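You operate a simulated robot arm through the tools that you are given. There is no shell and no other tool. Be economical: measure what you need, move in short steps, check, and stop when the job is done.

You are at the controls of a simulated two-armed robot. One attempt, no reset.

Task
Charger off, hold the work lamp steady on the bench to switch it on, then stand it on the machine. Set down upright: work lamp.
Where things are to end (x, y in the base frame): work lamp within 60 mm of [-1470, -630].

Only the result counts: the job must be done as asked and must still hold three seconds after the hand-in. Knocking over, shifting, dropping, spilling or breaking anything else fails it.

Robot
Two 7-joint arms with two-finger parallel grippers on one trunk, on a base that drives. Base frame: it is fixed to the floor where the robot stands at the start and does not move with it; the origin is under the middle of the robot, x ahead of it, y to its left, z up; the surface under the hand at the start is at about z = 900. Lengths are in mm, angles in degrees, forces in N, time in s.
The left shoulder is at the start at [50, 165, 1238], the right one opposite. With the tool pointing down near the work surface each hand reaches from about 200 to 680 mm from the robot's upright axis, wherever it stands, measured 20 degrees to its own side. Places, roughly: charger switch [700, 0, 1100]; lamp button [700, 100, 1200]; tool bench [700, -200, 900]; top of the machine [-1500, -600, 1200]. Payload 3.91 kg a hand.
The TCP of each hand is the grasp point between the finger pads, 30 mm short of the fingertips. In the tool frame z runs along the fingers and y along their closing line. Largest opening 110 mm; finger width 20, thickness 10; the body of the gripper, 48 by 112 mm, starts 55 mm behind the TCP.
Orientation is that of the tool frame in the base frame, as a unit quaternion [w, x, y, z]. With the fingers straight down and closing along the base's y, the tool's x points along the base's -x, its y along +y and its z along -z.

Tools
- The arms move only by the tool send_rows. It takes "left_increments", "right_increments" or both (then of equal length, played together; a hand with none holds still); each is a list of rows, each a list of 3 entries, a list of its own where there are three numbers: the turn, a rotation vector about the tool's x, y, z in units of 4 degrees (1.0 is 4 degrees), then the shift along the tool's x, y, z in units of 30 mm (1.0 is 30 mm), then the closure in counts, from 0 (fully open) to 255 (shut). In form: [[[wx, wy, wz], [tx, ty, tz], gripper], ...]. A call has 1 to 20 rows; each row shifts and turns the commanded pose from where the row before left it, along the tool's axes as they then stand. A call with a number of a shift or a turn outside -1 to 1 is refused whole. Each row takes 0.2 s and may step no farther than 50 mm and 8.6 degrees from the row before; otherwise, or with a gripper value out of range, the whole call is refused. Where a pose cannot be reached the arm comes as near as it can. A force on the tool above 40 N (or 10 N above the force at the start of the call, whichever is more), or a blocked arm, ends the call early, and 0.2 s more pass. Each finger travels about 45 mm/s and halts on what it meets, pressing with about 36 N; the grip force reading is that of the motor and also rises with nothing between the fingers. The clock runs only during rows and for 0.2 s after the last one: add rows that do not move to give the fingers time. The reply holds the time, the measured pose of the TCP, the force on the tool along the base axes, the opening and the grip force, in the units named above and with some noise, with the torque about the TCP (base axes, N m) and any sound that the robot's microphone picked up, and new pictures: "views" is both (left out), scene, wrist or none (wrist: the cameras of the hands that moved).
- Cameras (640 x 400 px; columns grow to the right, rows downward): "scene" is now at [119.9, 22.2, 1441.3]; the picture's right is [0.25, -0.97, 0.00], its down [-0.26, -0.07, -0.96] and it looks along [0.93, 0.24, -0.26] (base axes); focal length 214 px, centre (320, 200). "left" rides on the left gripper at [72, -17, -103] in its tool frame; the picture's right is [0.23, 0.97, 0.00], its down [-0.76, 0.18, -0.62] and it looks along [-0.61, 0.14, 0.78] (tool axes); focal length 222 px, centre (320, 200). "right" rides on the right gripper at [72, 17, -103] in its tool frame; the picture's right is [-0.23, 0.97, 0.00], its down [-0.76, -0.18, -0.62] and it looks along [-0.61, -0.14, 0.78] (tool axes); focal length 222 px, centre (320, 200). There is no depth. A picture from a camera that has moved, and an enlarged one, comes with that camera's place and axes in the base frame and with its lens.
- lift_body(by): slides the trunk up (or, below 0, down) by that many mm; the arms and the scene camera ride with it, the base frame stays. It gives what a move gives, with no picture.
- roll_base(legs): drives the robot by 1 to 6 legs, each [ahead, left, turn to the left] in mm, mm and degrees, along the robot's own axes; the way and the turn of a leg run together, so that a leg with both is an arc; at most 1500 mm and 180 degrees a leg. The arms and the cameras ride along, it lands a little off, and it stops where it bumps. It gives what a move gives, and a new picture of the scene camera.
- head_to(pan, tilt): turns the head with the scene camera to pan (to the left, within 80 degrees either way) and tilt (down, from -29 to 69), counted from straight ahead of the robot. It gives what a move gives, and a new picture of the scene camera.
- close_up(camera, box): a new picture of the part [left, top, right, bottom] of that camera's present view, enlarged. The clock stands still meanwhile.
- job_done(): hands the job in; it is judged then, once.

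Go step by step. Nothing tells you exact positions but the pictures and the camera data: compare them with the known pose of the tool, close in by small moves and look again before you grip or let go. The budget is 120 turns and 260 pictures, counting those below and the enlarged ones. Unless the task says otherwise, let go and move clear before handing in, and close with one line.

The tools are called after "Emit:" as a command line: name --argument value ..., lists and objects as JSON in quotes. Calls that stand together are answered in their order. send_rows: Moves the arms, as the interface text tells. Its arguments: {"type":"object","properties":{"left_increments":{"type":"array","items":{"type":"array"}},"right_increments":{"type":"array","items":{"type":"array"}},"views":{"type":"string","enum":["both","scene","wrist","none"]}},"required":[]} The other tools are called the same way: lift_body (by) slides the trunk up or down; roll_base (legs) drives the base; head_to (pan, tilt) turns the head that bears the scene camera; close_up (camera, box) takes an enlarged picture of a part of a camera's view; job_done () hands the job in.

At the start:

```text
time_s: 0.0
left_tcp_pos: [351.8, 224.1, 1465.1]
left_orientation: [0.001, 0.0, 1.0, -0.002]
left_wrist_force: [0.2, 0.7, -0.6]
left_torque: [0.0, 0.01, 0.0]
left_gripper_width: 110.1
left_grasp_force: 0.1
right_tcp_pos: [337.9, -104.7, 1443.6]
right_orientation: [0.0, 0.0, 1.0, 0.0]
right_wrist_force: [0.2, -0.1, 0.6]
right_torque: [0.01, -0.01, 0.04]
right_gripper_width: 109.9
right_grasp_force: 0.1
trunk travel left (down, up): [-458.0, 45.0]
robot x, y, heading: [2.7, -1.9, -0.1]
head pan, tilt: [14.3, 15.4]
```

scene: 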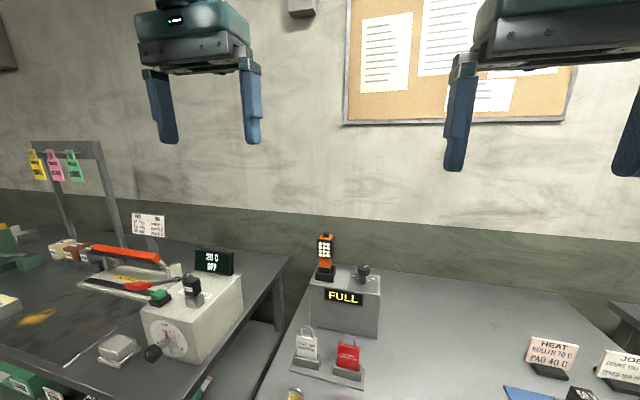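
right: 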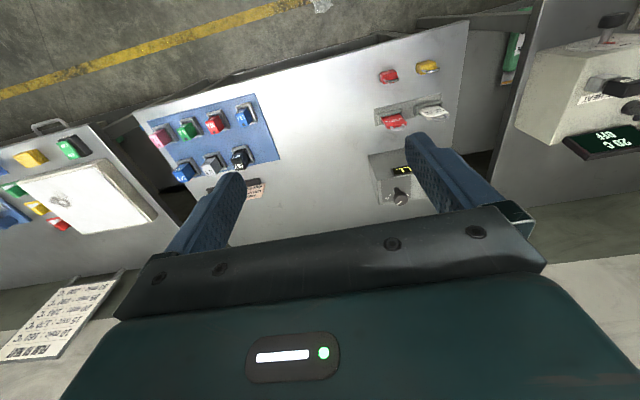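
left: 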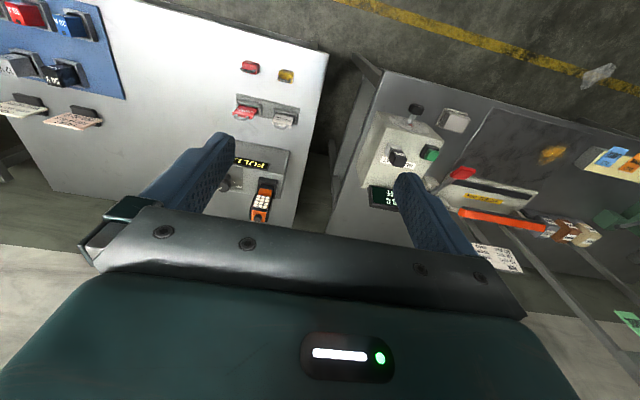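

The orange work lamp seems to stand on the charger box marked "FULL", with a toggle or knob beside it. I'll look closer first.

Emit:
close_up --camera "scene" --box '[270, 220, 430, 320]'

Emit:
close_up --camera "left" --box '[190, 120, 320, 230]'

Emit:
close_up --camera "scene" --box '[260, 300, 420, 400]'

```text
4.00 times, centred on (350, 270) of scene
camera zoom: at [119.9, 22.2, 1441.3], right [0.25, -0.97, 0.0], down [-0.26, -0.07, -0.96], along [0.93, 0.24, -0.26], focal length 858 px, centre (200, -80)
```

zoom: 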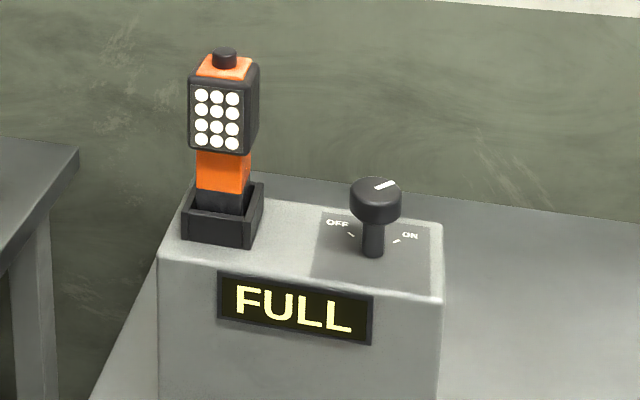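

```text
3.64 times, centred on (255, 175) of left
camera zoom: at [278.6, 207.9, 1568.2], right [-0.23, 0.97, 0.0], down [0.76, 0.18, 0.62], along [0.61, 0.14, -0.78], focal length 808 px, centre (556, 291)
```

zoom: 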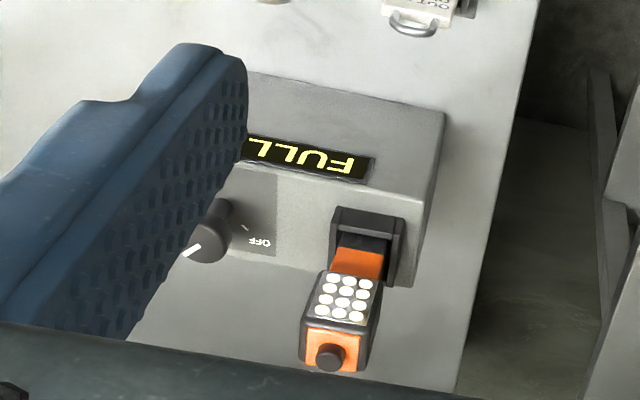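

```text
4.00 times, centred on (340, 350) of scene
camera zoom: at [119.9, 22.2, 1441.3], right [0.25, -0.97, 0.0], down [-0.26, -0.07, -0.96], along [0.93, 0.24, -0.26], focal length 858 px, centre (240, -400)
```

zoom: 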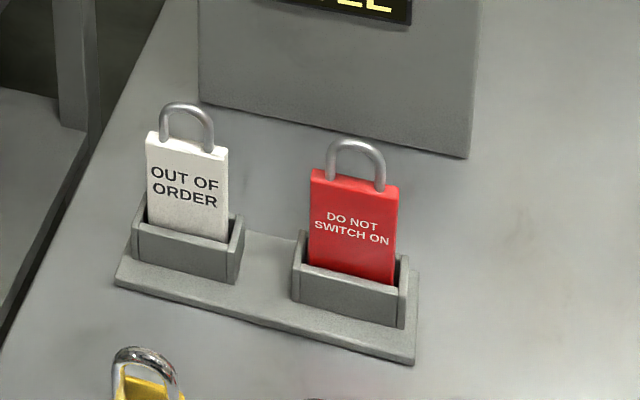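

The knob's white mark points right and back, towards ON, so it must turn left to OFF. I put the knob at about [665, 34, 1095] and the lamp button at about [667, 145, 1186]. Next I check the clearance between base and bench and the free bench area.

Emit:
head_to --pan 0 --tilt 60

Emit:
head_to --pan -10 --tilt 32

```text
time_s: 1.1
left_tcp_pos: [351.1, 223.6, 1465.8]
left_orientation: [0.001, 0.0, 1.0, 0.0]
left_wrist_force: [0.3, -0.4, -0.4]
left_torque: [-0.02, -0.04, -0.01]
left_gripper_width: 109.9
left_grasp_force: 0.0
right_tcp_pos: [335.8, -104.7, 1442.9]
right_orientation: [0.0, 0.0, 1.0, 0.0]
right_wrist_force: [-0.6, 0.6, -0.1]
right_torque: [-0.02, -0.02, 0.01]
right_gripper_width: 109.8
right_grasp_force: 0.1
trunk travel left (down, up): [-458.0, 45.0]
robot x, y, heading: [1.1, 1.4, -0.0]
head pan, tilt: [0.0, 60.0]
camera scene: at [96.1, -0.9, 1375.7], right [0.0, -1.0, 0.0], down [-0.87, 0.0, -0.5], along [0.5, 0.0, -0.87], focal length 214 px, centre (320, 200)
```

scene: 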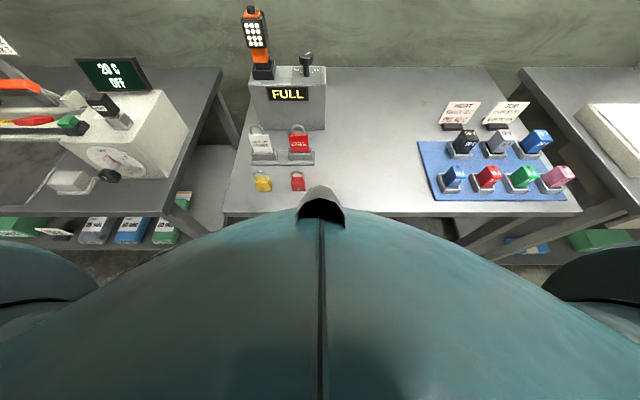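

```text
time_s: 2.0
left_tcp_pos: [351.6, 223.2, 1465.7]
left_orientation: [0.001, 0.0, 1.0, 0.0]
left_wrist_force: [1.2, 0.1, -0.2]
left_torque: [0.0, -0.02, 0.0]
left_gripper_width: 110.0
left_grasp_force: 0.0
right_tcp_pos: [336.3, -105.2, 1443.1]
right_orientation: [0.0, 0.0, 1.0, 0.0]
right_wrist_force: [-0.7, 0.5, 0.0]
right_torque: [0.04, 0.01, -0.03]
right_gripper_width: 110.0
right_grasp_force: 0.0
trunk travel left (down, up): [-458.0, 45.0]
robot x, y, heading: [1.7, 1.2, 0.1]
head pan, tilt: [-10.0, 32.0]
camera scene: at [117.6, -16.4, 1414.5], right [-0.17, -0.98, 0.0], down [-0.52, 0.09, -0.85], along [0.83, -0.15, -0.53], focal length 214 px, centre (320, 200)
```

scene: 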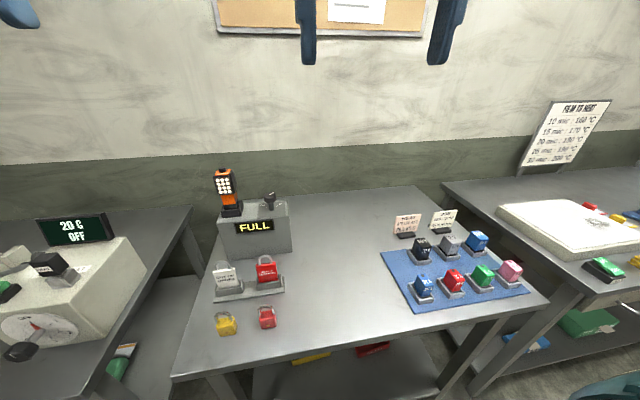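

The bench is clear to the right of the charger. I'll roll a little closer.

Emit:
roll_base --legs '[[60, 0, 0]]'

```text
time_s: 3.0
left_tcp_pos: [412.1, 223.4, 1465.7]
left_orientation: [0.0, 0.0, 1.0, -0.001]
left_wrist_force: [-0.1, 0.4, -0.4]
left_torque: [0.0, 0.01, 0.0]
left_gripper_width: 110.0
left_grasp_force: 0.0
right_tcp_pos: [397.6, -104.1, 1443.0]
right_orientation: [-0.001, 0.0, 1.0, 0.0]
right_wrist_force: [0.2, 1.0, 0.6]
right_torque: [-0.02, 0.02, 0.02]
right_gripper_width: 110.2
right_grasp_force: 0.0
trunk travel left (down, up): [-458.0, 45.0]
robot x, y, heading: [59.5, -1.0, -0.0]
head pan, tilt: [-10.0, 32.0]
camera scene: at [178.0, -16.5, 1414.5], right [-0.17, -0.98, 0.0], down [-0.52, 0.09, -0.85], along [0.83, -0.15, -0.53], focal length 214 px, centre (320, 200)
```

scene: 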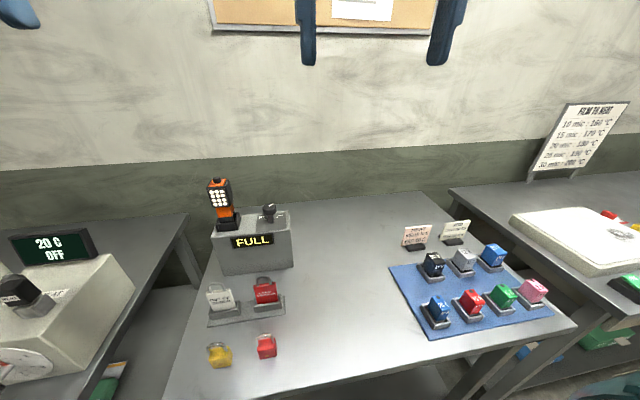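

Emit:
send_rows --right_increments '[[[0, 0, 0], [-0.89, 0.46, 0.67], 60], [[0, 0, 0], [-0.89, 0.46, 0.67], 60], [[0, 0, 0], [-0.89, 0.46, 0.67], 60], [[0, 0, 0], [-0.89, 0.46, 0.67], 60], [[0, 0, 0], [-0.89, 0.46, 0.67], 60], [[0, 0, 0], [-0.89, 0.46, 0.67], 60], [[0, 0, 0], [-0.89, 0.46, 0.67], 60], [[0, 0, 0], [-0.89, 0.46, 0.67], 60], [[0, 0, 0], [-0.89, 0.46, 0.67], 60], [[0, 0, 0], [-0.89, 0.46, 0.67], 60], [[0, 0, 0], [0, 0, 0], 60]]'

Emit:
head_to --pan 8 --tilt 28

```text
time_s: 5.4
left_tcp_pos: [410.8, 223.4, 1465.6]
left_orientation: [0.001, 0.0, 1.0, -0.001]
left_wrist_force: [-0.1, 0.0, -0.3]
left_torque: [0.01, -0.01, -0.01]
left_gripper_width: 110.0
left_grasp_force: 0.1
right_tcp_pos: [628.5, 27.5, 1243.6]
right_orientation: [0.0, -0.001, 1.0, 0.0]
right_wrist_force: [0.1, 1.3, 0.9]
right_torque: [0.0, -0.02, 0.02]
right_gripper_width: 84.2
right_grasp_force: 0.0
right hand out of reach, approached as far as the arm can: row 9, 10
trunk travel left (down, up): [-458.0, 45.0]
robot x, y, heading: [61.1, 2.2, 0.1]
head pan, tilt: [-10.0, 32.0]
camera scene: at [176.9, -16.1, 1414.6], right [-0.17, -0.98, 0.0], down [-0.52, 0.09, -0.85], along [0.84, -0.15, -0.53], focal length 214 px, centre (320, 200)
camera right: at [556.4, 45.2, 1345.5], right [0.23, 0.97, 0.0], down [0.76, -0.18, 0.62], along [0.61, -0.14, -0.78], focal length 222 px, centre (320, 200)
```

scene: 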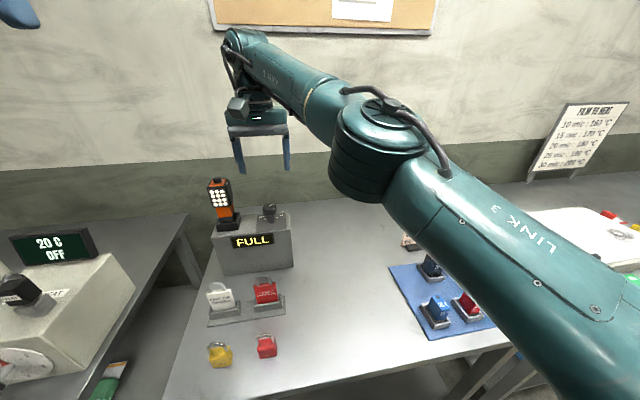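
right: 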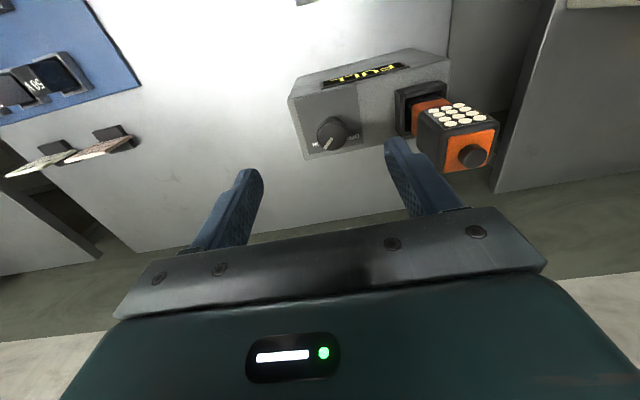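

```text
time_s: 6.2
left_tcp_pos: [411.0, 223.2, 1465.0]
left_orientation: [0.0, 0.0, 1.0, -0.001]
left_wrist_force: [0.6, 0.1, 0.7]
left_torque: [0.01, -0.01, -0.01]
left_gripper_width: 110.1
left_grasp_force: 0.0
right_tcp_pos: [629.3, 26.5, 1244.1]
right_orientation: [0.001, 0.0, 1.0, 0.0]
right_wrist_force: [-0.1, -0.6, -0.2]
right_torque: [0.0, 0.02, -0.04]
right_gripper_width: 84.1
right_grasp_force: 0.1
trunk travel left (down, up): [-458.0, 45.0]
robot x, y, heading: [58.3, -0.3, -0.2]
head pan, tilt: [8.0, 28.0]
camera scene: at [179.0, 11.7, 1420.9], right [0.14, -0.99, 0.0], down [-0.47, -0.07, -0.88], along [0.87, 0.12, -0.47], focal length 214 px, centre (320, 200)
```

scene: 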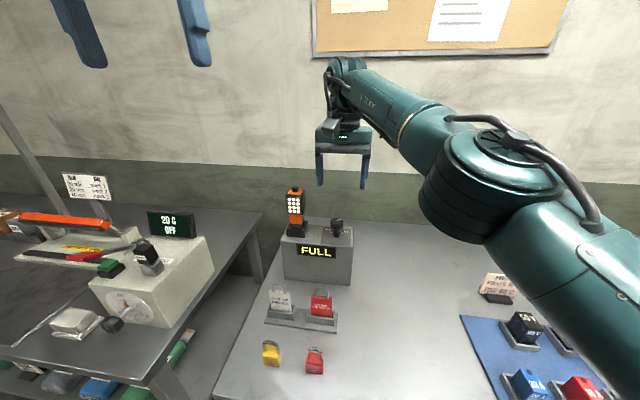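

Emit:
close_up --camera "right" --box '[280, 60, 520, 210]'

Emit:
close_up --camera "scene" --box '[270, 180, 366, 240]'

```text
2.67 times, centred on (400, 135) of right
camera zoom: at [556.5, 44.7, 1345.8], right [0.23, 0.97, 0.0], down [0.76, -0.18, 0.62], along [0.61, -0.14, -0.78], focal length 592 px, centre (107, 373)
```

zoom: 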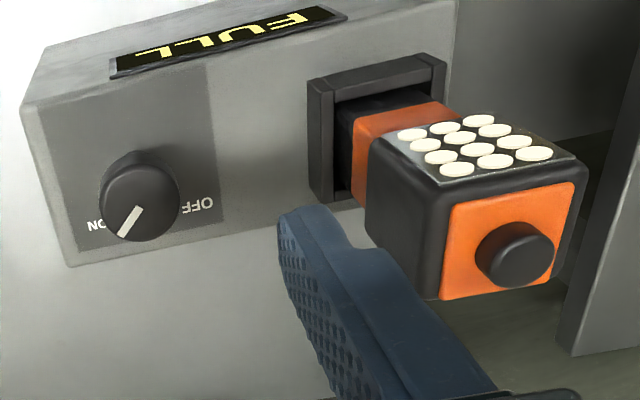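

```text
6.67 times, centred on (318, 210) of scene
camera zoom: at [179.0, 11.7, 1420.9], right [0.14, -0.99, 0.0], down [-0.47, -0.07, -0.88], along [0.87, 0.12, -0.47], focal length 1430 px, centre (333, 133)
```

zoom: 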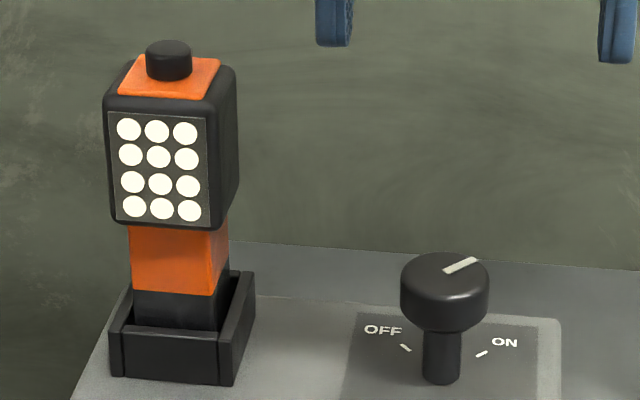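

Emit:
roll_base --legs '[[70, 0, 0]]'

```text
time_s: 7.2
left_tcp_pos: [423.3, 223.8, 1465.8]
left_orientation: [0.001, 0.0, 1.0, -0.001]
left_wrist_force: [-0.4, -0.3, -0.4]
left_torque: [0.0, -0.02, 0.03]
left_gripper_width: 109.9
left_grasp_force: 0.0
right_tcp_pos: [641.5, 27.3, 1243.1]
right_orientation: [0.001, 0.001, 1.0, 0.0]
right_wrist_force: [-0.4, 0.5, -0.4]
right_torque: [0.01, -0.03, 0.0]
right_gripper_width: 84.2
right_grasp_force: 0.1
trunk travel left (down, up): [-458.0, 45.0]
robot x, y, heading: [70.0, -2.7, 0.0]
head pan, tilt: [8.0, 28.0]
stopped in leg 1: the robot was blocked; the commanded pose is now the measured one
camera scene: at [190.4, 11.9, 1421.0], right [0.14, -0.99, 0.0], down [-0.46, -0.07, -0.88], along [0.87, 0.12, -0.47], focal length 214 px, centre (320, 200)
```

scene: 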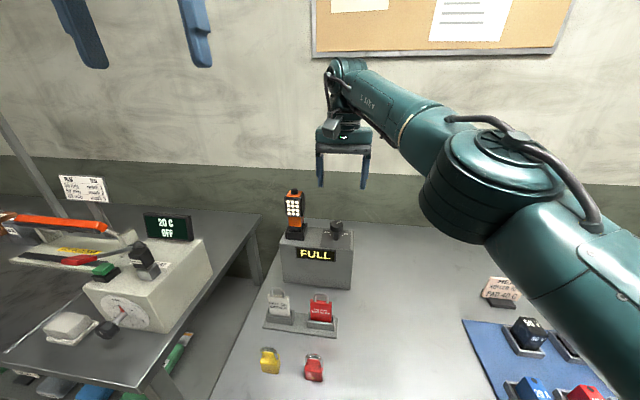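

Emit:
send_rows --right_increments '[[[0, 0, 0], [0, 0, 1], 60], [[0, 0, 0], [0, 0, 1], 60], [[0, 0, 0], [0, 0, 1], 60], [[0, 0, 0], [-0.4, 0.1, 0], 60], [[0, 0, 0], [-0.4, 0.1, 0], 60], [[0, 0, 0], [0, 0, 0], 60]]'

```text
time_s: 8.6
left_tcp_pos: [424.3, 223.3, 1464.7]
left_orientation: [0.001, 0.0, 1.0, 0.0]
left_wrist_force: [-0.3, 0.1, -0.3]
left_torque: [0.0, 0.0, -0.03]
left_gripper_width: 109.8
left_grasp_force: 0.0
right_tcp_pos: [664.9, 31.9, 1152.7]
right_orientation: [0.0, 0.0, 1.0, -0.001]
right_wrist_force: [-0.4, 0.3, 0.5]
right_torque: [-0.02, 0.03, 0.01]
right_gripper_width: 84.1
right_grasp_force: 0.0
trunk travel left (down, up): [-458.0, 45.0]
robot x, y, heading: [68.4, -1.7, -0.0]
head pan, tilt: [8.0, 28.0]
camera scene: at [191.6, 11.4, 1420.9], right [0.14, -0.99, 0.0], down [-0.46, -0.06, -0.88], along [0.87, 0.12, -0.47], focal length 214 px, centre (320, 200)
camera right: at [592.1, 49.2, 1255.7], right [0.23, 0.97, 0.0], down [0.76, -0.18, 0.62], along [0.61, -0.14, -0.78], focal length 222 px, centre (320, 200)
```

scene: 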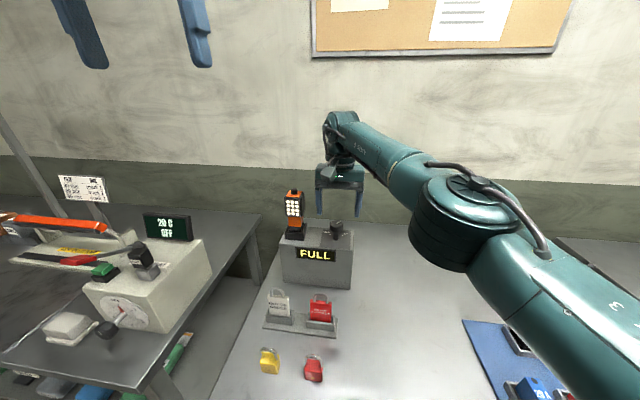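
right: 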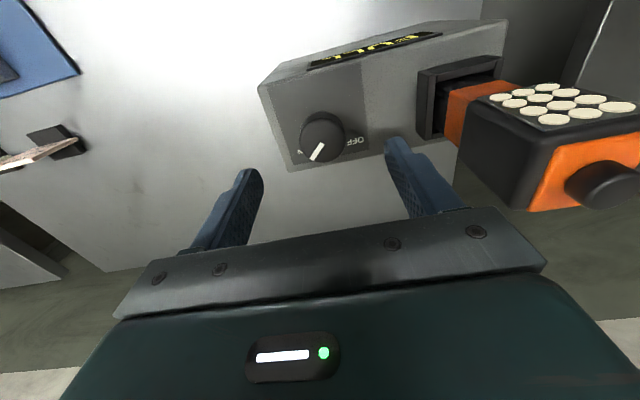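

Emit:
close_up --camera "right" --box '[260, 80, 420, 180]'

Emit:
close_up --camera "scene" --box '[290, 160, 386, 250]'

```text
4.00 times, centred on (340, 130) of right
camera zoom: at [592.1, 49.2, 1255.7], right [0.23, 0.97, 0.0], down [0.76, -0.18, 0.62], along [0.61, -0.14, -0.78], focal length 888 px, centre (240, 480)
```

zoom: 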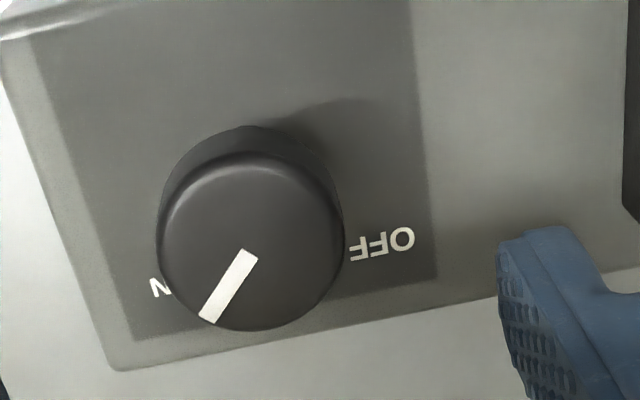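

```text
4.44 times, centred on (338, 205) of scene
camera zoom: at [191.6, 11.4, 1420.9], right [0.14, -0.99, 0.0], down [-0.46, -0.06, -0.88], along [0.87, 0.12, -0.47], focal length 953 px, centre (240, 178)
```

zoom: 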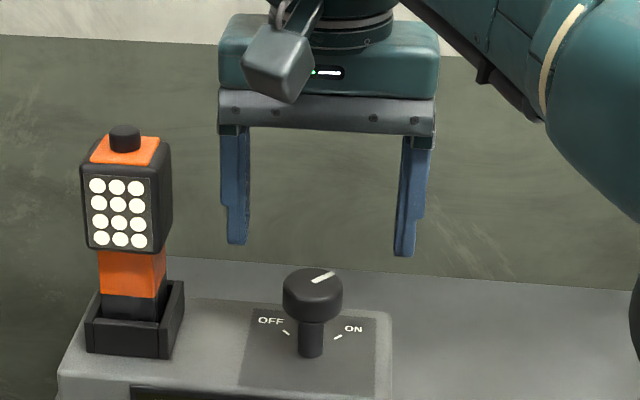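

Emit:
send_rows --right_increments '[[[0, 0, 0], [0.18, 0.14, 0.07], 60], [[0, 0, 0], [0, 0, 1], 60], [[0, 0, 0], [0, 0, 1], 60], [[0, 0, 0], [0, 0, 0], 60]]'

Emit:
close_up --camera "scene" --box '[290, 170, 386, 250]'

```text
time_s: 9.6
left_tcp_pos: [423.4, 223.1, 1464.5]
left_orientation: [0.0, -0.001, 1.0, 0.0]
left_wrist_force: [0.1, 0.9, -0.2]
left_torque: [-0.01, -0.01, -0.02]
left_gripper_width: 110.1
left_grasp_force: 0.1
right_tcp_pos: [659.7, 35.4, 1091.2]
right_orientation: [0.0, -0.001, 1.0, 0.0]
right_wrist_force: [0.0, 0.2, 0.7]
right_torque: [-0.01, 0.02, 0.0]
right_gripper_width: 84.3
right_grasp_force: 0.0
trunk travel left (down, up): [-458.0, 45.0]
robot x, y, heading: [70.9, 2.3, -0.1]
head pan, tilt: [8.0, 28.0]
camera scene: at [191.5, 11.9, 1420.9], right [0.14, -0.99, 0.0], down [-0.46, -0.07, -0.88], along [0.87, 0.12, -0.47], focal length 214 px, centre (320, 200)
camera right: at [587.3, 54.3, 1192.8], right [0.23, 0.97, 0.0], down [0.76, -0.18, 0.62], along [0.61, -0.14, -0.78], focal length 222 px, centre (320, 200)
```

scene: 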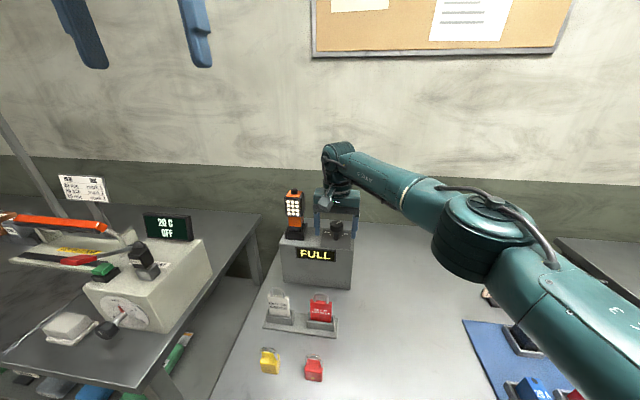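
right: 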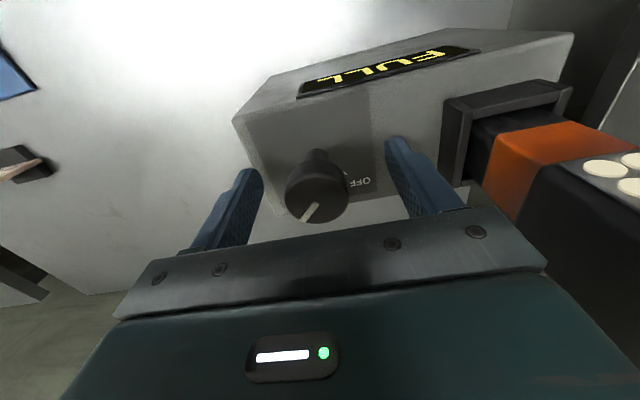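

```text
5.00 times, centred on (338, 210) of scene
camera zoom: at [191.5, 11.9, 1420.9], right [0.14, -0.99, 0.0], down [-0.46, -0.07, -0.88], along [0.87, 0.12, -0.47], focal length 1072 px, centre (230, 150)
```

zoom: 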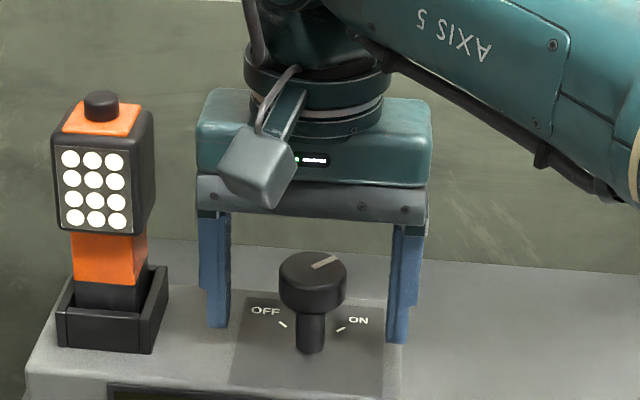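

Emit:
send_rows --right_increments '[[[0, 0, 0], [0, 0, 0], 255], [[0, 0, 0], [0, 0, 0], 255], [[0, 0, 0], [0, 0, 0], 255], [[0, 0, 0], [0, 0, 0], 255], [[0, 0, -1], [0, 0, 0], 255], [[0, 0, -1], [0, 0, 0], 255], [[0, 0, -1], [0, 0, 0], 255], [[0, 0, -1], [0, 0, 0], 255], [[0, 0, -1], [0, 0, 0], 255], [[0, 0, -1], [0, 0, 0], 255], [[0, 0, -1], [0, 0, 0], 255], [[0, 0, -1], [0, 0, 0], 255], [[0, 0, -1], [0, 0, 0], 255], [[0, 0, -1], [0, 0, 0], 255]]'

```text
time_s: 12.6
left_tcp_pos: [426.4, 223.2, 1463.7]
left_orientation: [-0.002, -0.001, 1.0, 0.0]
left_wrist_force: [-0.1, -0.1, -1.0]
left_torque: [0.02, 0.04, -0.03]
left_gripper_width: 110.0
left_grasp_force: 0.1
right_tcp_pos: [659.0, 33.9, 1090.2]
right_orientation: [0.006, -0.305, 0.952, 0.002]
right_wrist_force: [28.9, -2.4, 9.4]
right_torque: [-0.31, 0.51, -0.03]
right_gripper_width: 35.5
right_grasp_force: 44.6
right hand out of reach, approached as far as the arm can: row 13, 14
trunk travel left (down, up): [-458.0, 45.0]
robot x, y, heading: [73.4, 0.5, -0.0]
head pan, tilt: [8.0, 28.0]
camera scene: at [194.8, 11.3, 1420.8], right [0.14, -0.99, 0.0], down [-0.47, -0.06, -0.88], along [0.87, 0.12, -0.47], focal length 214 px, centre (320, 200)
camera right: at [590.3, 5.7, 1192.0], right [-0.38, 0.92, 0.0], down [0.72, 0.3, 0.63], along [0.58, 0.24, -0.77], focal length 222 px, centre (320, 200)
```

scene: 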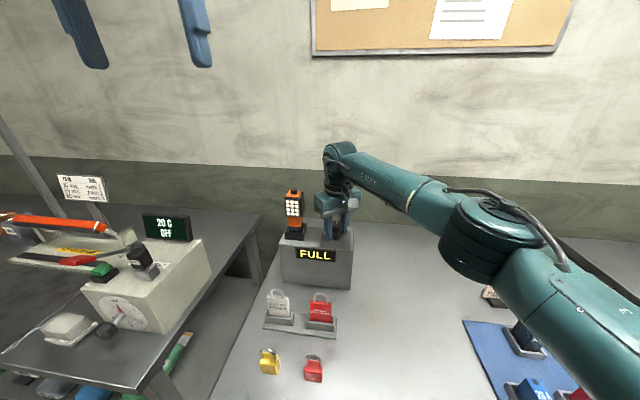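
right: 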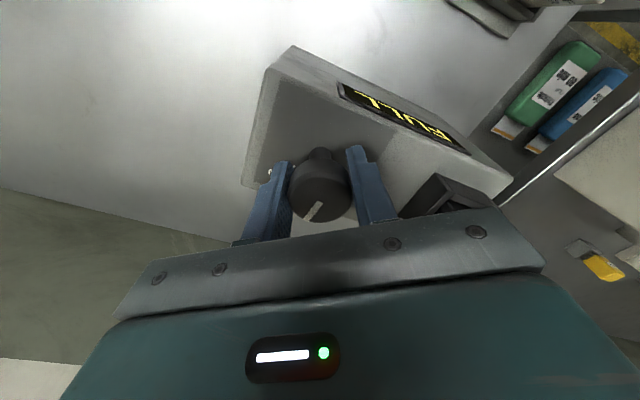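

Emit:
send_rows --right_increments '[[[0, 0, 0], [0, 0, 0], 100], [[0, 0, 0], [0, 0, 0], 100], [[0, 0, 0], [0, 0, 0], 100]]'

Emit:
close_up --camera "right" --box '[220, 100, 460, 250]'

```text
time_s: 13.4
left_tcp_pos: [424.3, 223.5, 1466.9]
left_orientation: [0.0, -0.001, 1.0, -0.001]
left_wrist_force: [-0.3, -0.3, -0.2]
left_torque: [-0.02, 0.03, -0.04]
left_gripper_width: 110.0
left_grasp_force: 0.1
right_tcp_pos: [653.8, 35.4, 1088.5]
right_orientation: [0.0, -0.308, 0.952, 0.0]
right_wrist_force: [-1.1, 0.6, -0.2]
right_torque: [0.0, -0.03, 0.0]
right_gripper_width: 67.0
right_grasp_force: 0.0
trunk travel left (down, up): [-458.0, 45.0]
robot x, y, heading: [73.3, -0.8, 0.1]
head pan, tilt: [8.0, 28.0]
camera scene: at [191.8, 12.0, 1420.9], right [0.14, -0.99, 0.0], down [-0.47, -0.07, -0.88], along [0.87, 0.12, -0.47], focal length 214 px, centre (320, 200)
camera right: at [586.3, 6.9, 1191.3], right [-0.39, 0.92, 0.0], down [0.72, 0.3, 0.62], along [0.58, 0.24, -0.78], focal length 222 px, centre (320, 200)
```

scene: 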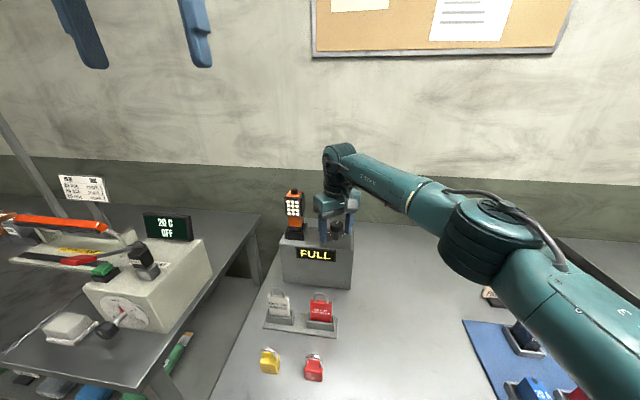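
right: 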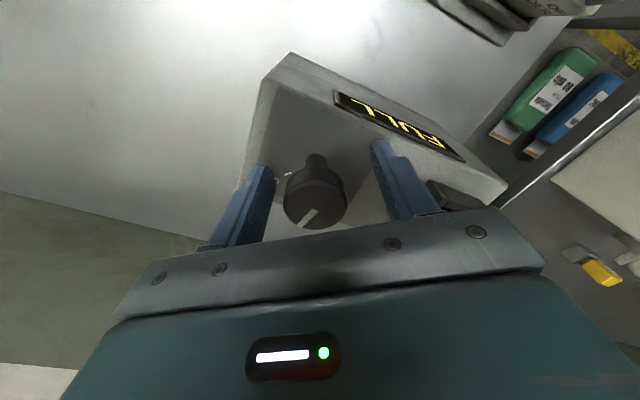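

```text
2.67 times, centred on (340, 175) of right
camera zoom: at [586.3, 6.9, 1191.3], right [-0.39, 0.92, 0.0], down [0.72, 0.3, 0.62], along [0.58, 0.24, -0.78], focal length 592 px, centre (267, 267)
```

zoom: 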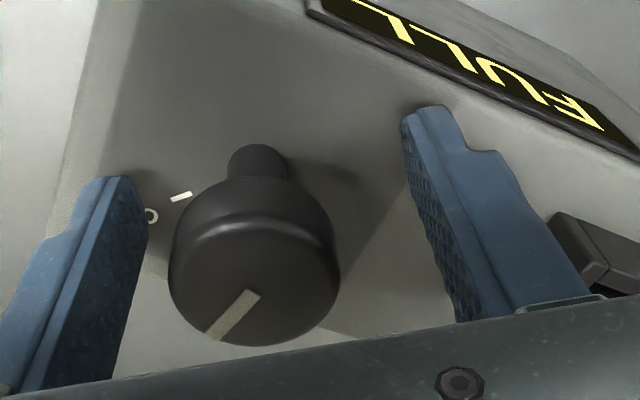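

Emit:
send_rows --right_increments '[[[0, 0, 1], [0, 0, 0], 100], [[0, 0, 1], [0, 0, 0], 100], [[0, 0, 1], [0, 0, 0], 100], [[0, 0, 1], [0, 0, 0], 100], [[0, 0, 1], [0, 0, 0], 100], [[0, 0, 1], [0, 0, 0], 100], [[0, 0, 1], [0, 0, 0], 100], [[0, 0, 1], [0, 0, 0], 100], [[0, 0, 1], [0, 0, 0], 100], [[0, 0, 1], [0, 0, 0], 100], [[0, 0, 1], [0, 0, 0], 100], [[0, 0, 1], [0, 0, 0], 100], [[0, 0, 1], [0, 0, 0], 100], [[0, 0, 1], [0, 0, 0], 100], [[0, 0, 1], [0, 0, 0], 100], [[0, 0, 1], [0, 0, 0], 100], [[0, 0, 1], [0, 0, 0], 100], [[0, 0, 0], [0, 0, 0], 100]]'

Emit:
close_up --camera "scene" --box '[280, 170, 376, 250]'

```text
time_s: 17.2
left_tcp_pos: [424.6, 223.2, 1465.1]
left_orientation: [0.0, 0.001, 1.0, -0.002]
left_wrist_force: [-0.2, -0.8, -0.1]
left_torque: [0.01, 0.03, 0.0]
left_gripper_width: 110.0
left_grasp_force: 0.1
right_tcp_pos: [654.2, 33.9, 1088.8]
right_orientation: [0.0, 0.277, 0.961, 0.001]
right_wrist_force: [0.3, 0.3, -0.3]
right_torque: [0.03, 0.01, -0.02]
right_gripper_width: 67.1
right_grasp_force: 0.1
trunk travel left (down, up): [-458.0, 45.0]
robot x, y, heading: [71.9, -0.2, 0.1]
head pan, tilt: [8.0, 28.0]
camera scene: at [191.6, 11.8, 1420.9], right [0.14, -0.99, 0.0], down [-0.46, -0.07, -0.88], along [0.87, 0.12, -0.47], focal length 214 px, centre (320, 200)
camera right: at [603.1, 88.0, 1192.0], right [0.71, 0.7, 0.0], down [0.55, -0.56, 0.62], along [0.44, -0.44, -0.78], focal length 222 px, centre (320, 200)
```

scene: 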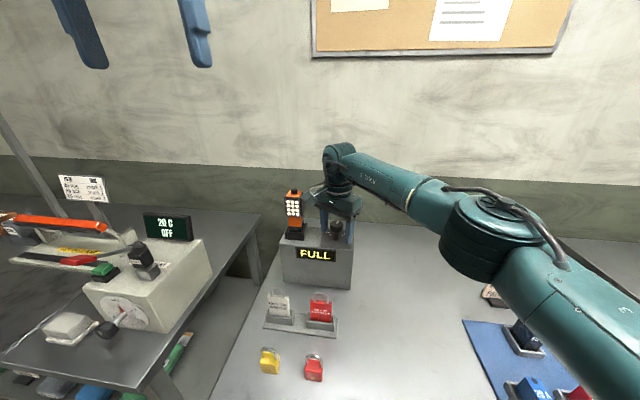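
right: 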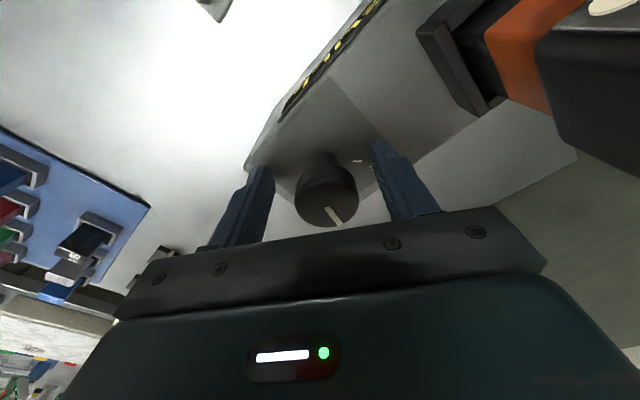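

```text
5.00 times, centred on (328, 210) of scene
camera zoom: at [191.6, 11.8, 1420.9], right [0.14, -0.99, 0.0], down [-0.46, -0.07, -0.88], along [0.87, 0.12, -0.47], focal length 1072 px, centre (280, 150)
```

zoom: 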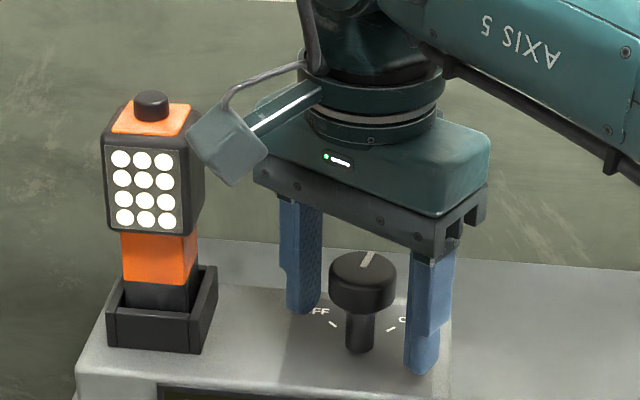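

Emit:
send_rows --right_increments '[[[0, 0, 0], [-0.12, 0.09, 0], 100], [[0, 0, 0], [0, 0, 0], 255], [[0, 0, 0], [0, 0, 0], 255], [[0, 0, 0], [0, 0, 0], 255], [[0, 0, -1], [0, 0, 0], 255], [[0, 0, -1], [0, 0, 0], 255], [[0, 0, -1], [0, 0, 0], 255], [[0, 0, -1], [0, 0, 0], 255], [[0, 0, -1], [0, 0, 0], 255], [[0, 0, -1], [0, 0, 0], 255], [[0, 0, -1], [0, 0, 0], 255], [[0, 0, -1], [0, 0, 0], 255], [[0, 0, -1], [0, 0, 0], 255], [[0, 0, -1], [0, 0, 0], 255], [[0, 0, -1], [0, 0, 0], 255], [[0, 0, -1], [0, 0, 0], 255], [[0, 0, -1], [0, 0, 0], 255]]'

Emit:
close_up --camera "right" --box '[220, 100, 460, 250]'

```text
time_s: 20.8
left_tcp_pos: [425.6, 223.2, 1464.5]
left_orientation: [0.0, 0.001, 1.0, -0.001]
left_wrist_force: [0.5, -0.2, -0.1]
left_torque: [0.02, -0.01, -0.03]
left_gripper_width: 110.1
left_grasp_force: 0.0
right_tcp_pos: [659.1, 33.6, 1089.4]
right_orientation: [0.0, -0.173, 0.985, -0.001]
right_wrist_force: [6.5, -1.8, 5.7]
right_torque: [-0.11, 0.29, 0.01]
right_gripper_width: 35.2
right_grasp_force: 44.9
trunk travel left (down, up): [-458.0, 45.0]
robot x, y, heading: [72.2, -1.7, -0.0]
head pan, tilt: [8.0, 28.0]
camera scene: at [191.9, 11.6, 1420.9], right [0.14, -0.99, 0.0], down [-0.47, -0.07, -0.88], along [0.87, 0.12, -0.47], focal length 214 px, centre (320, 200)
camera right: at [585.9, 26.0, 1191.8], right [-0.12, 0.99, 0.0], down [0.78, 0.09, 0.62], along [0.62, 0.08, -0.78], focal length 222 px, centre (320, 200)
```

scene: 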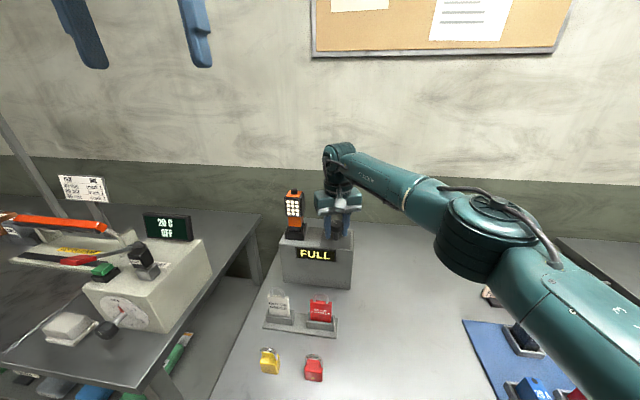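
right: 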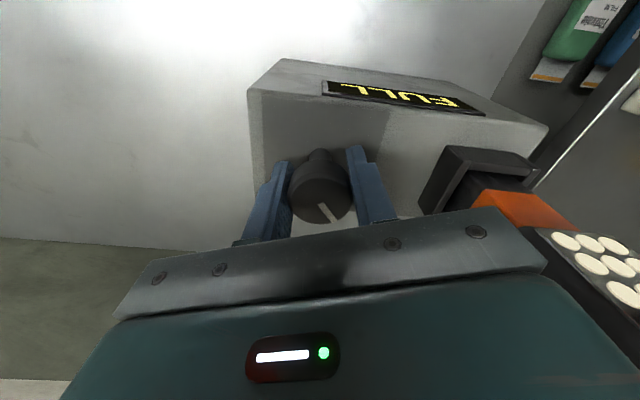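

```text
2.67 times, centred on (340, 175) of right
camera zoom: at [585.9, 26.0, 1191.8], right [-0.12, 0.99, 0.0], down [0.78, 0.09, 0.62], along [0.62, 0.08, -0.78], focal length 592 px, centre (267, 267)
```

zoom: 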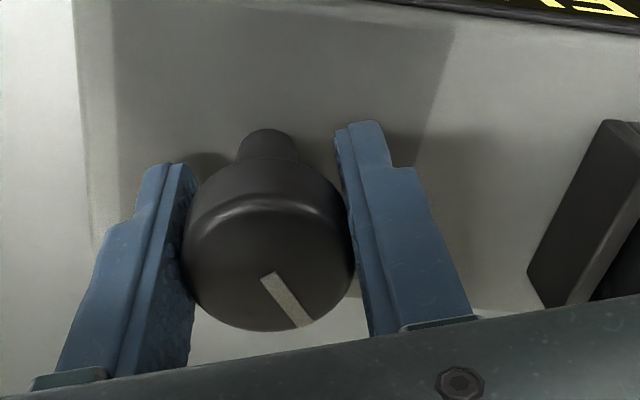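

Emit:
send_rows --right_increments '[[[0, 0, -1], [0, 0, 0], 255], [[0, 0, -1], [0, 0, 0], 255], [[0, 0, 0], [0, 0, 0], 255]]' --views "none"

Emit:
send_rows --right_increments '[[[0, 0, 0], [0, 0, 0], 90], [[0, 0, 0], [0, 0, 0], 90], [[0, 0, 0], [0, 0, 0], 90], [[0, 0, 0], [0, 0, -1], 90], [[0, 0, 0], [0, 0, -1], 90], [[0, 0, 0], [0, 0, -1], 90]]'

Emit:
close_up --camera "right" --box '[220, 100, 460, 250]'

Emit:
close_up --camera "scene" --box '[280, 170, 376, 250]'

```text
time_s: 21.6
left_tcp_pos: [424.9, 222.8, 1466.0]
left_orientation: [0.0, -0.001, 1.0, -0.001]
left_wrist_force: [0.0, 0.9, -0.3]
left_torque: [-0.02, 0.0, -0.02]
left_gripper_width: 109.9
left_grasp_force: 0.1
right_tcp_pos: [659.2, 34.0, 1089.3]
right_orientation: [0.0, -0.242, 0.97, 0.0]
right_wrist_force: [4.6, -2.8, 6.0]
right_torque: [-0.05, 0.14, -0.66]
right_gripper_width: 35.3
right_grasp_force: 44.9
trunk travel left (down, up): [-458.0, 45.0]
robot x, y, heading: [71.1, 0.1, -0.1]
head pan, tilt: [8.0, 28.0]
```

```text
time_s: 23.0
left_tcp_pos: [424.4, 223.8, 1465.5]
left_orientation: [0.0, -0.001, 1.0, 0.0]
left_wrist_force: [0.3, 0.4, 0.5]
left_torque: [0.01, 0.03, -0.03]
left_gripper_width: 109.9
left_grasp_force: 0.1
right_tcp_pos: [655.1, 33.6, 1180.3]
right_orientation: [0.001, -0.241, 0.97, 0.0]
right_wrist_force: [-0.3, 0.2, 0.5]
right_torque: [0.02, -0.04, 0.0]
right_gripper_width: 71.3
right_grasp_force: 0.1
right hand out of reach, approached as far as the arm can: row 6
trunk travel left (down, up): [-458.0, 45.0]
robot x, y, heading: [72.1, -0.5, 0.1]
head pan, tilt: [8.0, 28.0]
camera scene: at [191.2, 11.7, 1420.9], right [0.14, -0.99, 0.0], down [-0.46, -0.07, -0.88], along [0.87, 0.12, -0.47], focal length 214 px, centre (320, 200)
camera right: at [583.6, 14.6, 1281.6], right [-0.26, 0.97, 0.0], down [0.76, 0.2, 0.62], along [0.6, 0.16, -0.78], focal length 222 px, centre (320, 200)
```

scene: 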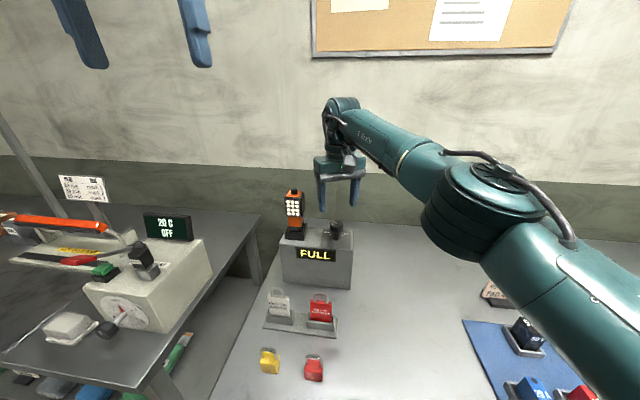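
right: 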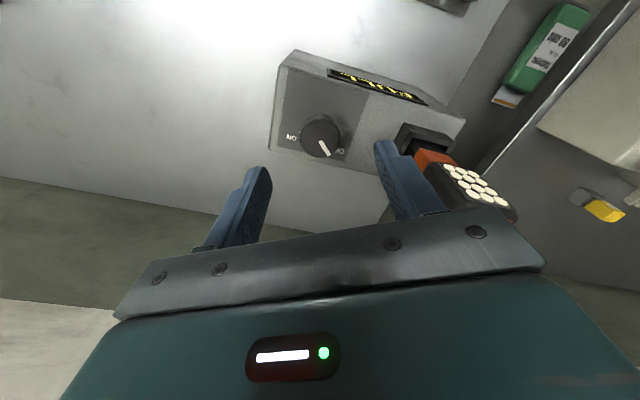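

```text
2.67 times, centred on (340, 175) of right
camera zoom: at [583.6, 14.6, 1281.6], right [-0.26, 0.97, 0.0], down [0.76, 0.2, 0.62], along [0.6, 0.16, -0.78], focal length 592 px, centre (267, 267)
```

zoom: 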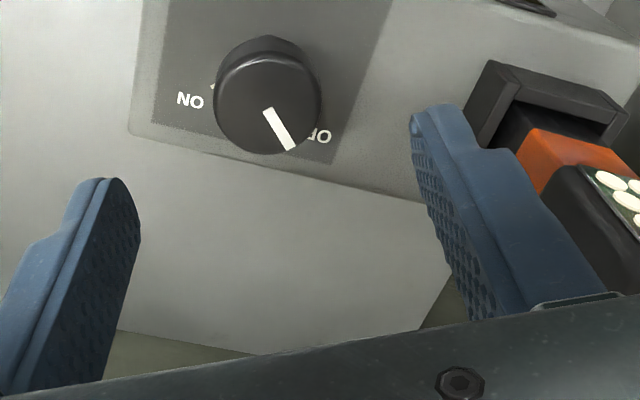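

```text
5.00 times, centred on (328, 210) of scene
camera zoom: at [191.2, 11.7, 1420.9], right [0.14, -0.99, 0.0], down [-0.46, -0.07, -0.88], along [0.87, 0.12, -0.47], focal length 1072 px, centre (280, 150)
```

zoom: 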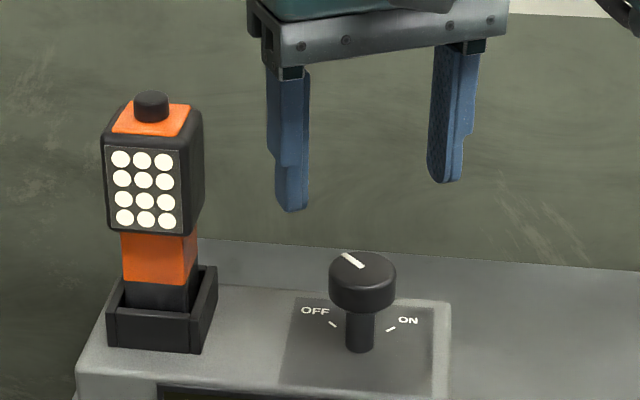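

The knob now points to OFF and I felt it reach its stop. I'll retract the right hand and check the display.

Emit:
send_rows --right_increments '[[[0, 0, 1], [0.7, -0.3, -0.5], 90], [[0, 0, 1], [0.7, -0.3, -0.5], 90], [[0, 0, 1], [0.7, -0.5, -0.3], 90], [[0, 0, 1], [0.7, -0.9, 0], 90], [[0, 0, 1], [0.7, -0.9, 0], 90], [[0, 0, 1], [0.7, -0.9, 0], 90], [[0, 0, 1], [0.7, -0.9, 0], 120], [[0, 0, 0], [0.5, -0.9, 0], 160], [[0, 0, 0], [0.5, -0.9, 0], 200], [[0, 0, 0], [0, -0.9, 0], 255], [[0, 0, 0], [0, 0, 0], 255]]'

Emit:
close_up --camera "scene" --box '[260, 170, 380, 270]'

```text
time_s: 25.4
left_tcp_pos: [423.0, 223.6, 1465.5]
left_orientation: [-0.001, 0.0, 1.0, -0.001]
left_wrist_force: [0.2, 1.0, 0.0]
left_torque: [-0.02, -0.04, -0.02]
left_gripper_width: 110.1
left_grasp_force: 0.0
right_tcp_pos: [518.0, -224.0, 1218.5]
right_orientation: [-0.001, 0.0, 1.0, -0.001]
right_wrist_force: [0.0, -0.3, 0.0]
right_torque: [-0.03, 0.02, 0.04]
right_gripper_width: 0.1
right_grasp_force: 26.9
trunk travel left (down, up): [-458.0, 45.0]
robot x, y, heading: [70.9, -0.7, 0.1]
head pan, tilt: [8.0, 28.0]
camera scene: at [191.6, 12.2, 1420.9], right [0.14, -0.99, 0.0], down [-0.46, -0.07, -0.88], along [0.87, 0.12, -0.47], focal length 214 px, centre (320, 200)
camera right: at [445.8, -206.3, 1320.4], right [0.23, 0.97, 0.0], down [0.76, -0.18, 0.62], along [0.61, -0.14, -0.78], focal length 222 px, centre (320, 200)
```

scene: 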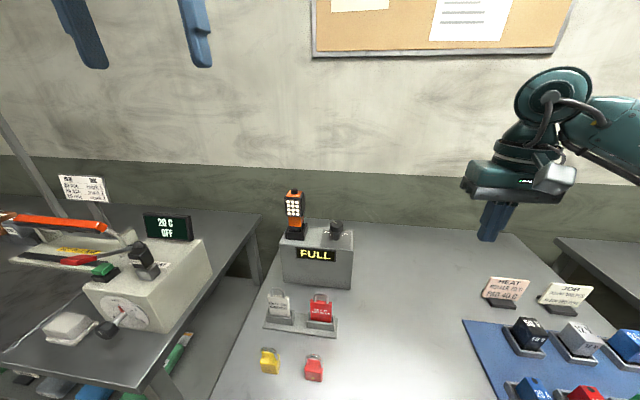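
right: 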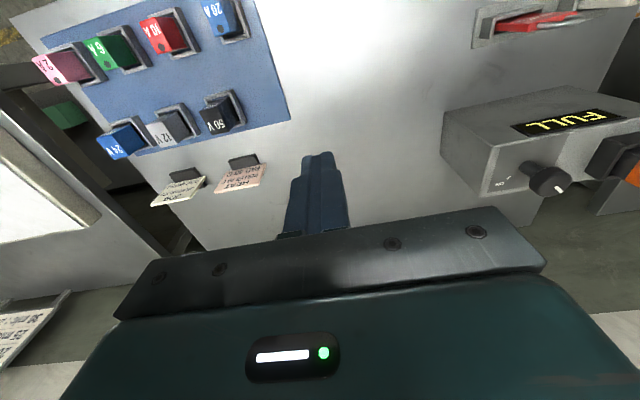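

```text
4.00 times, centred on (320, 220) of scene
camera zoom: at [191.6, 12.2, 1420.9], right [0.14, -0.99, 0.0], down [-0.46, -0.07, -0.88], along [0.87, 0.12, -0.47], focal length 858 px, centre (320, 120)
```

zoom: 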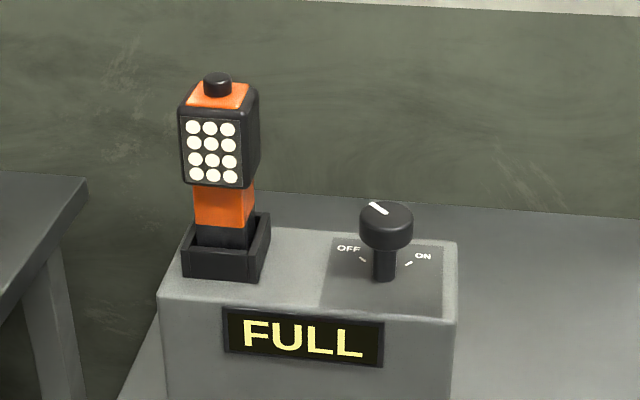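

Charger knob is on OFF. The lamp head is centred near [657, 141], with the button top at z≈1193. Now I bring the left hand in, pitched 60° forward.

Emit:
send_rows --left_increments '[[[0, -1, 0], [0, 0, 0], 0], [[0, -1, 0], [0, 0, 0], 0], [[0, -1, 0], [0, 0, 0], 0], [[0, -1, 0], [0, 0, 0], 0], [[0, -1, 0], [0, 0, 0], 0], [[0, -1, 0], [0, 0, 0], 0], [[0, -1, 0], [0, 0, 0], 0], [[0, -1, 0], [0, 0, 0], 0], [[0, -1, 0], [0, 0, 0], 0], [[0, -1, 0], [0, 0, 0], 0], [[0, -1, 0], [0, 0, 0], 0], [[0, -1, 0], [0, 0, 0], 0], [[0, -1, 0], [0, 0, 0], 0], [[0, -1, 0], [0, 0, 0], 0], [[0, -1, 0], [0, 0, 0], 0]]'

```text
time_s: 28.6
left_tcp_pos: [423.4, 224.1, 1464.7]
left_orientation: [0.501, -0.001, 0.866, -0.001]
left_wrist_force: [-0.6, -0.2, 0.4]
left_torque: [-0.01, 0.0, 0.03]
left_gripper_width: 110.0
left_grasp_force: 0.0
right_tcp_pos: [517.8, -224.7, 1217.0]
right_orientation: [0.0, 0.0, 1.0, 0.0]
right_wrist_force: [-0.3, -0.3, 0.1]
right_torque: [-0.02, -0.02, 0.0]
right_gripper_width: 0.1
right_grasp_force: 35.9
trunk travel left (down, up): [-458.0, 45.0]
robot x, y, heading: [73.6, -0.9, 0.2]
head pan, tilt: [8.0, 28.0]
camera scene: at [191.6, 12.0, 1420.9], right [0.14, -0.99, 0.0], down [-0.46, -0.07, -0.88], along [0.87, 0.12, -0.47], focal length 214 px, centre (320, 200)
camera left: at [297.9, 208.1, 1453.3], right [-0.11, 0.97, -0.2], down [-0.16, 0.18, 0.97], along [0.98, 0.14, 0.13], focal length 222 px, centre (320, 200)
```

scene: 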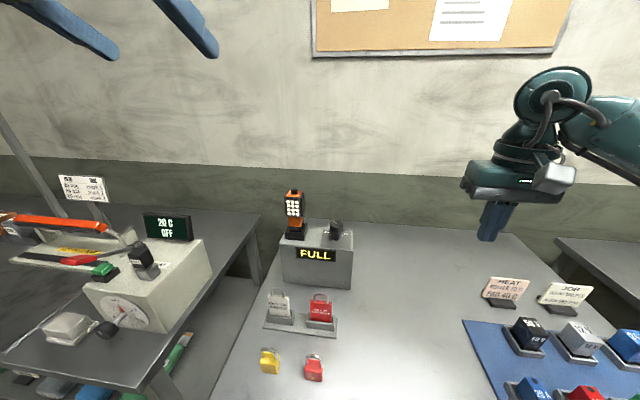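
left: 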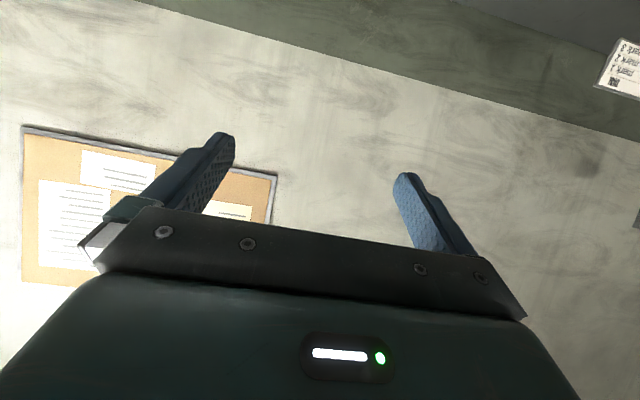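

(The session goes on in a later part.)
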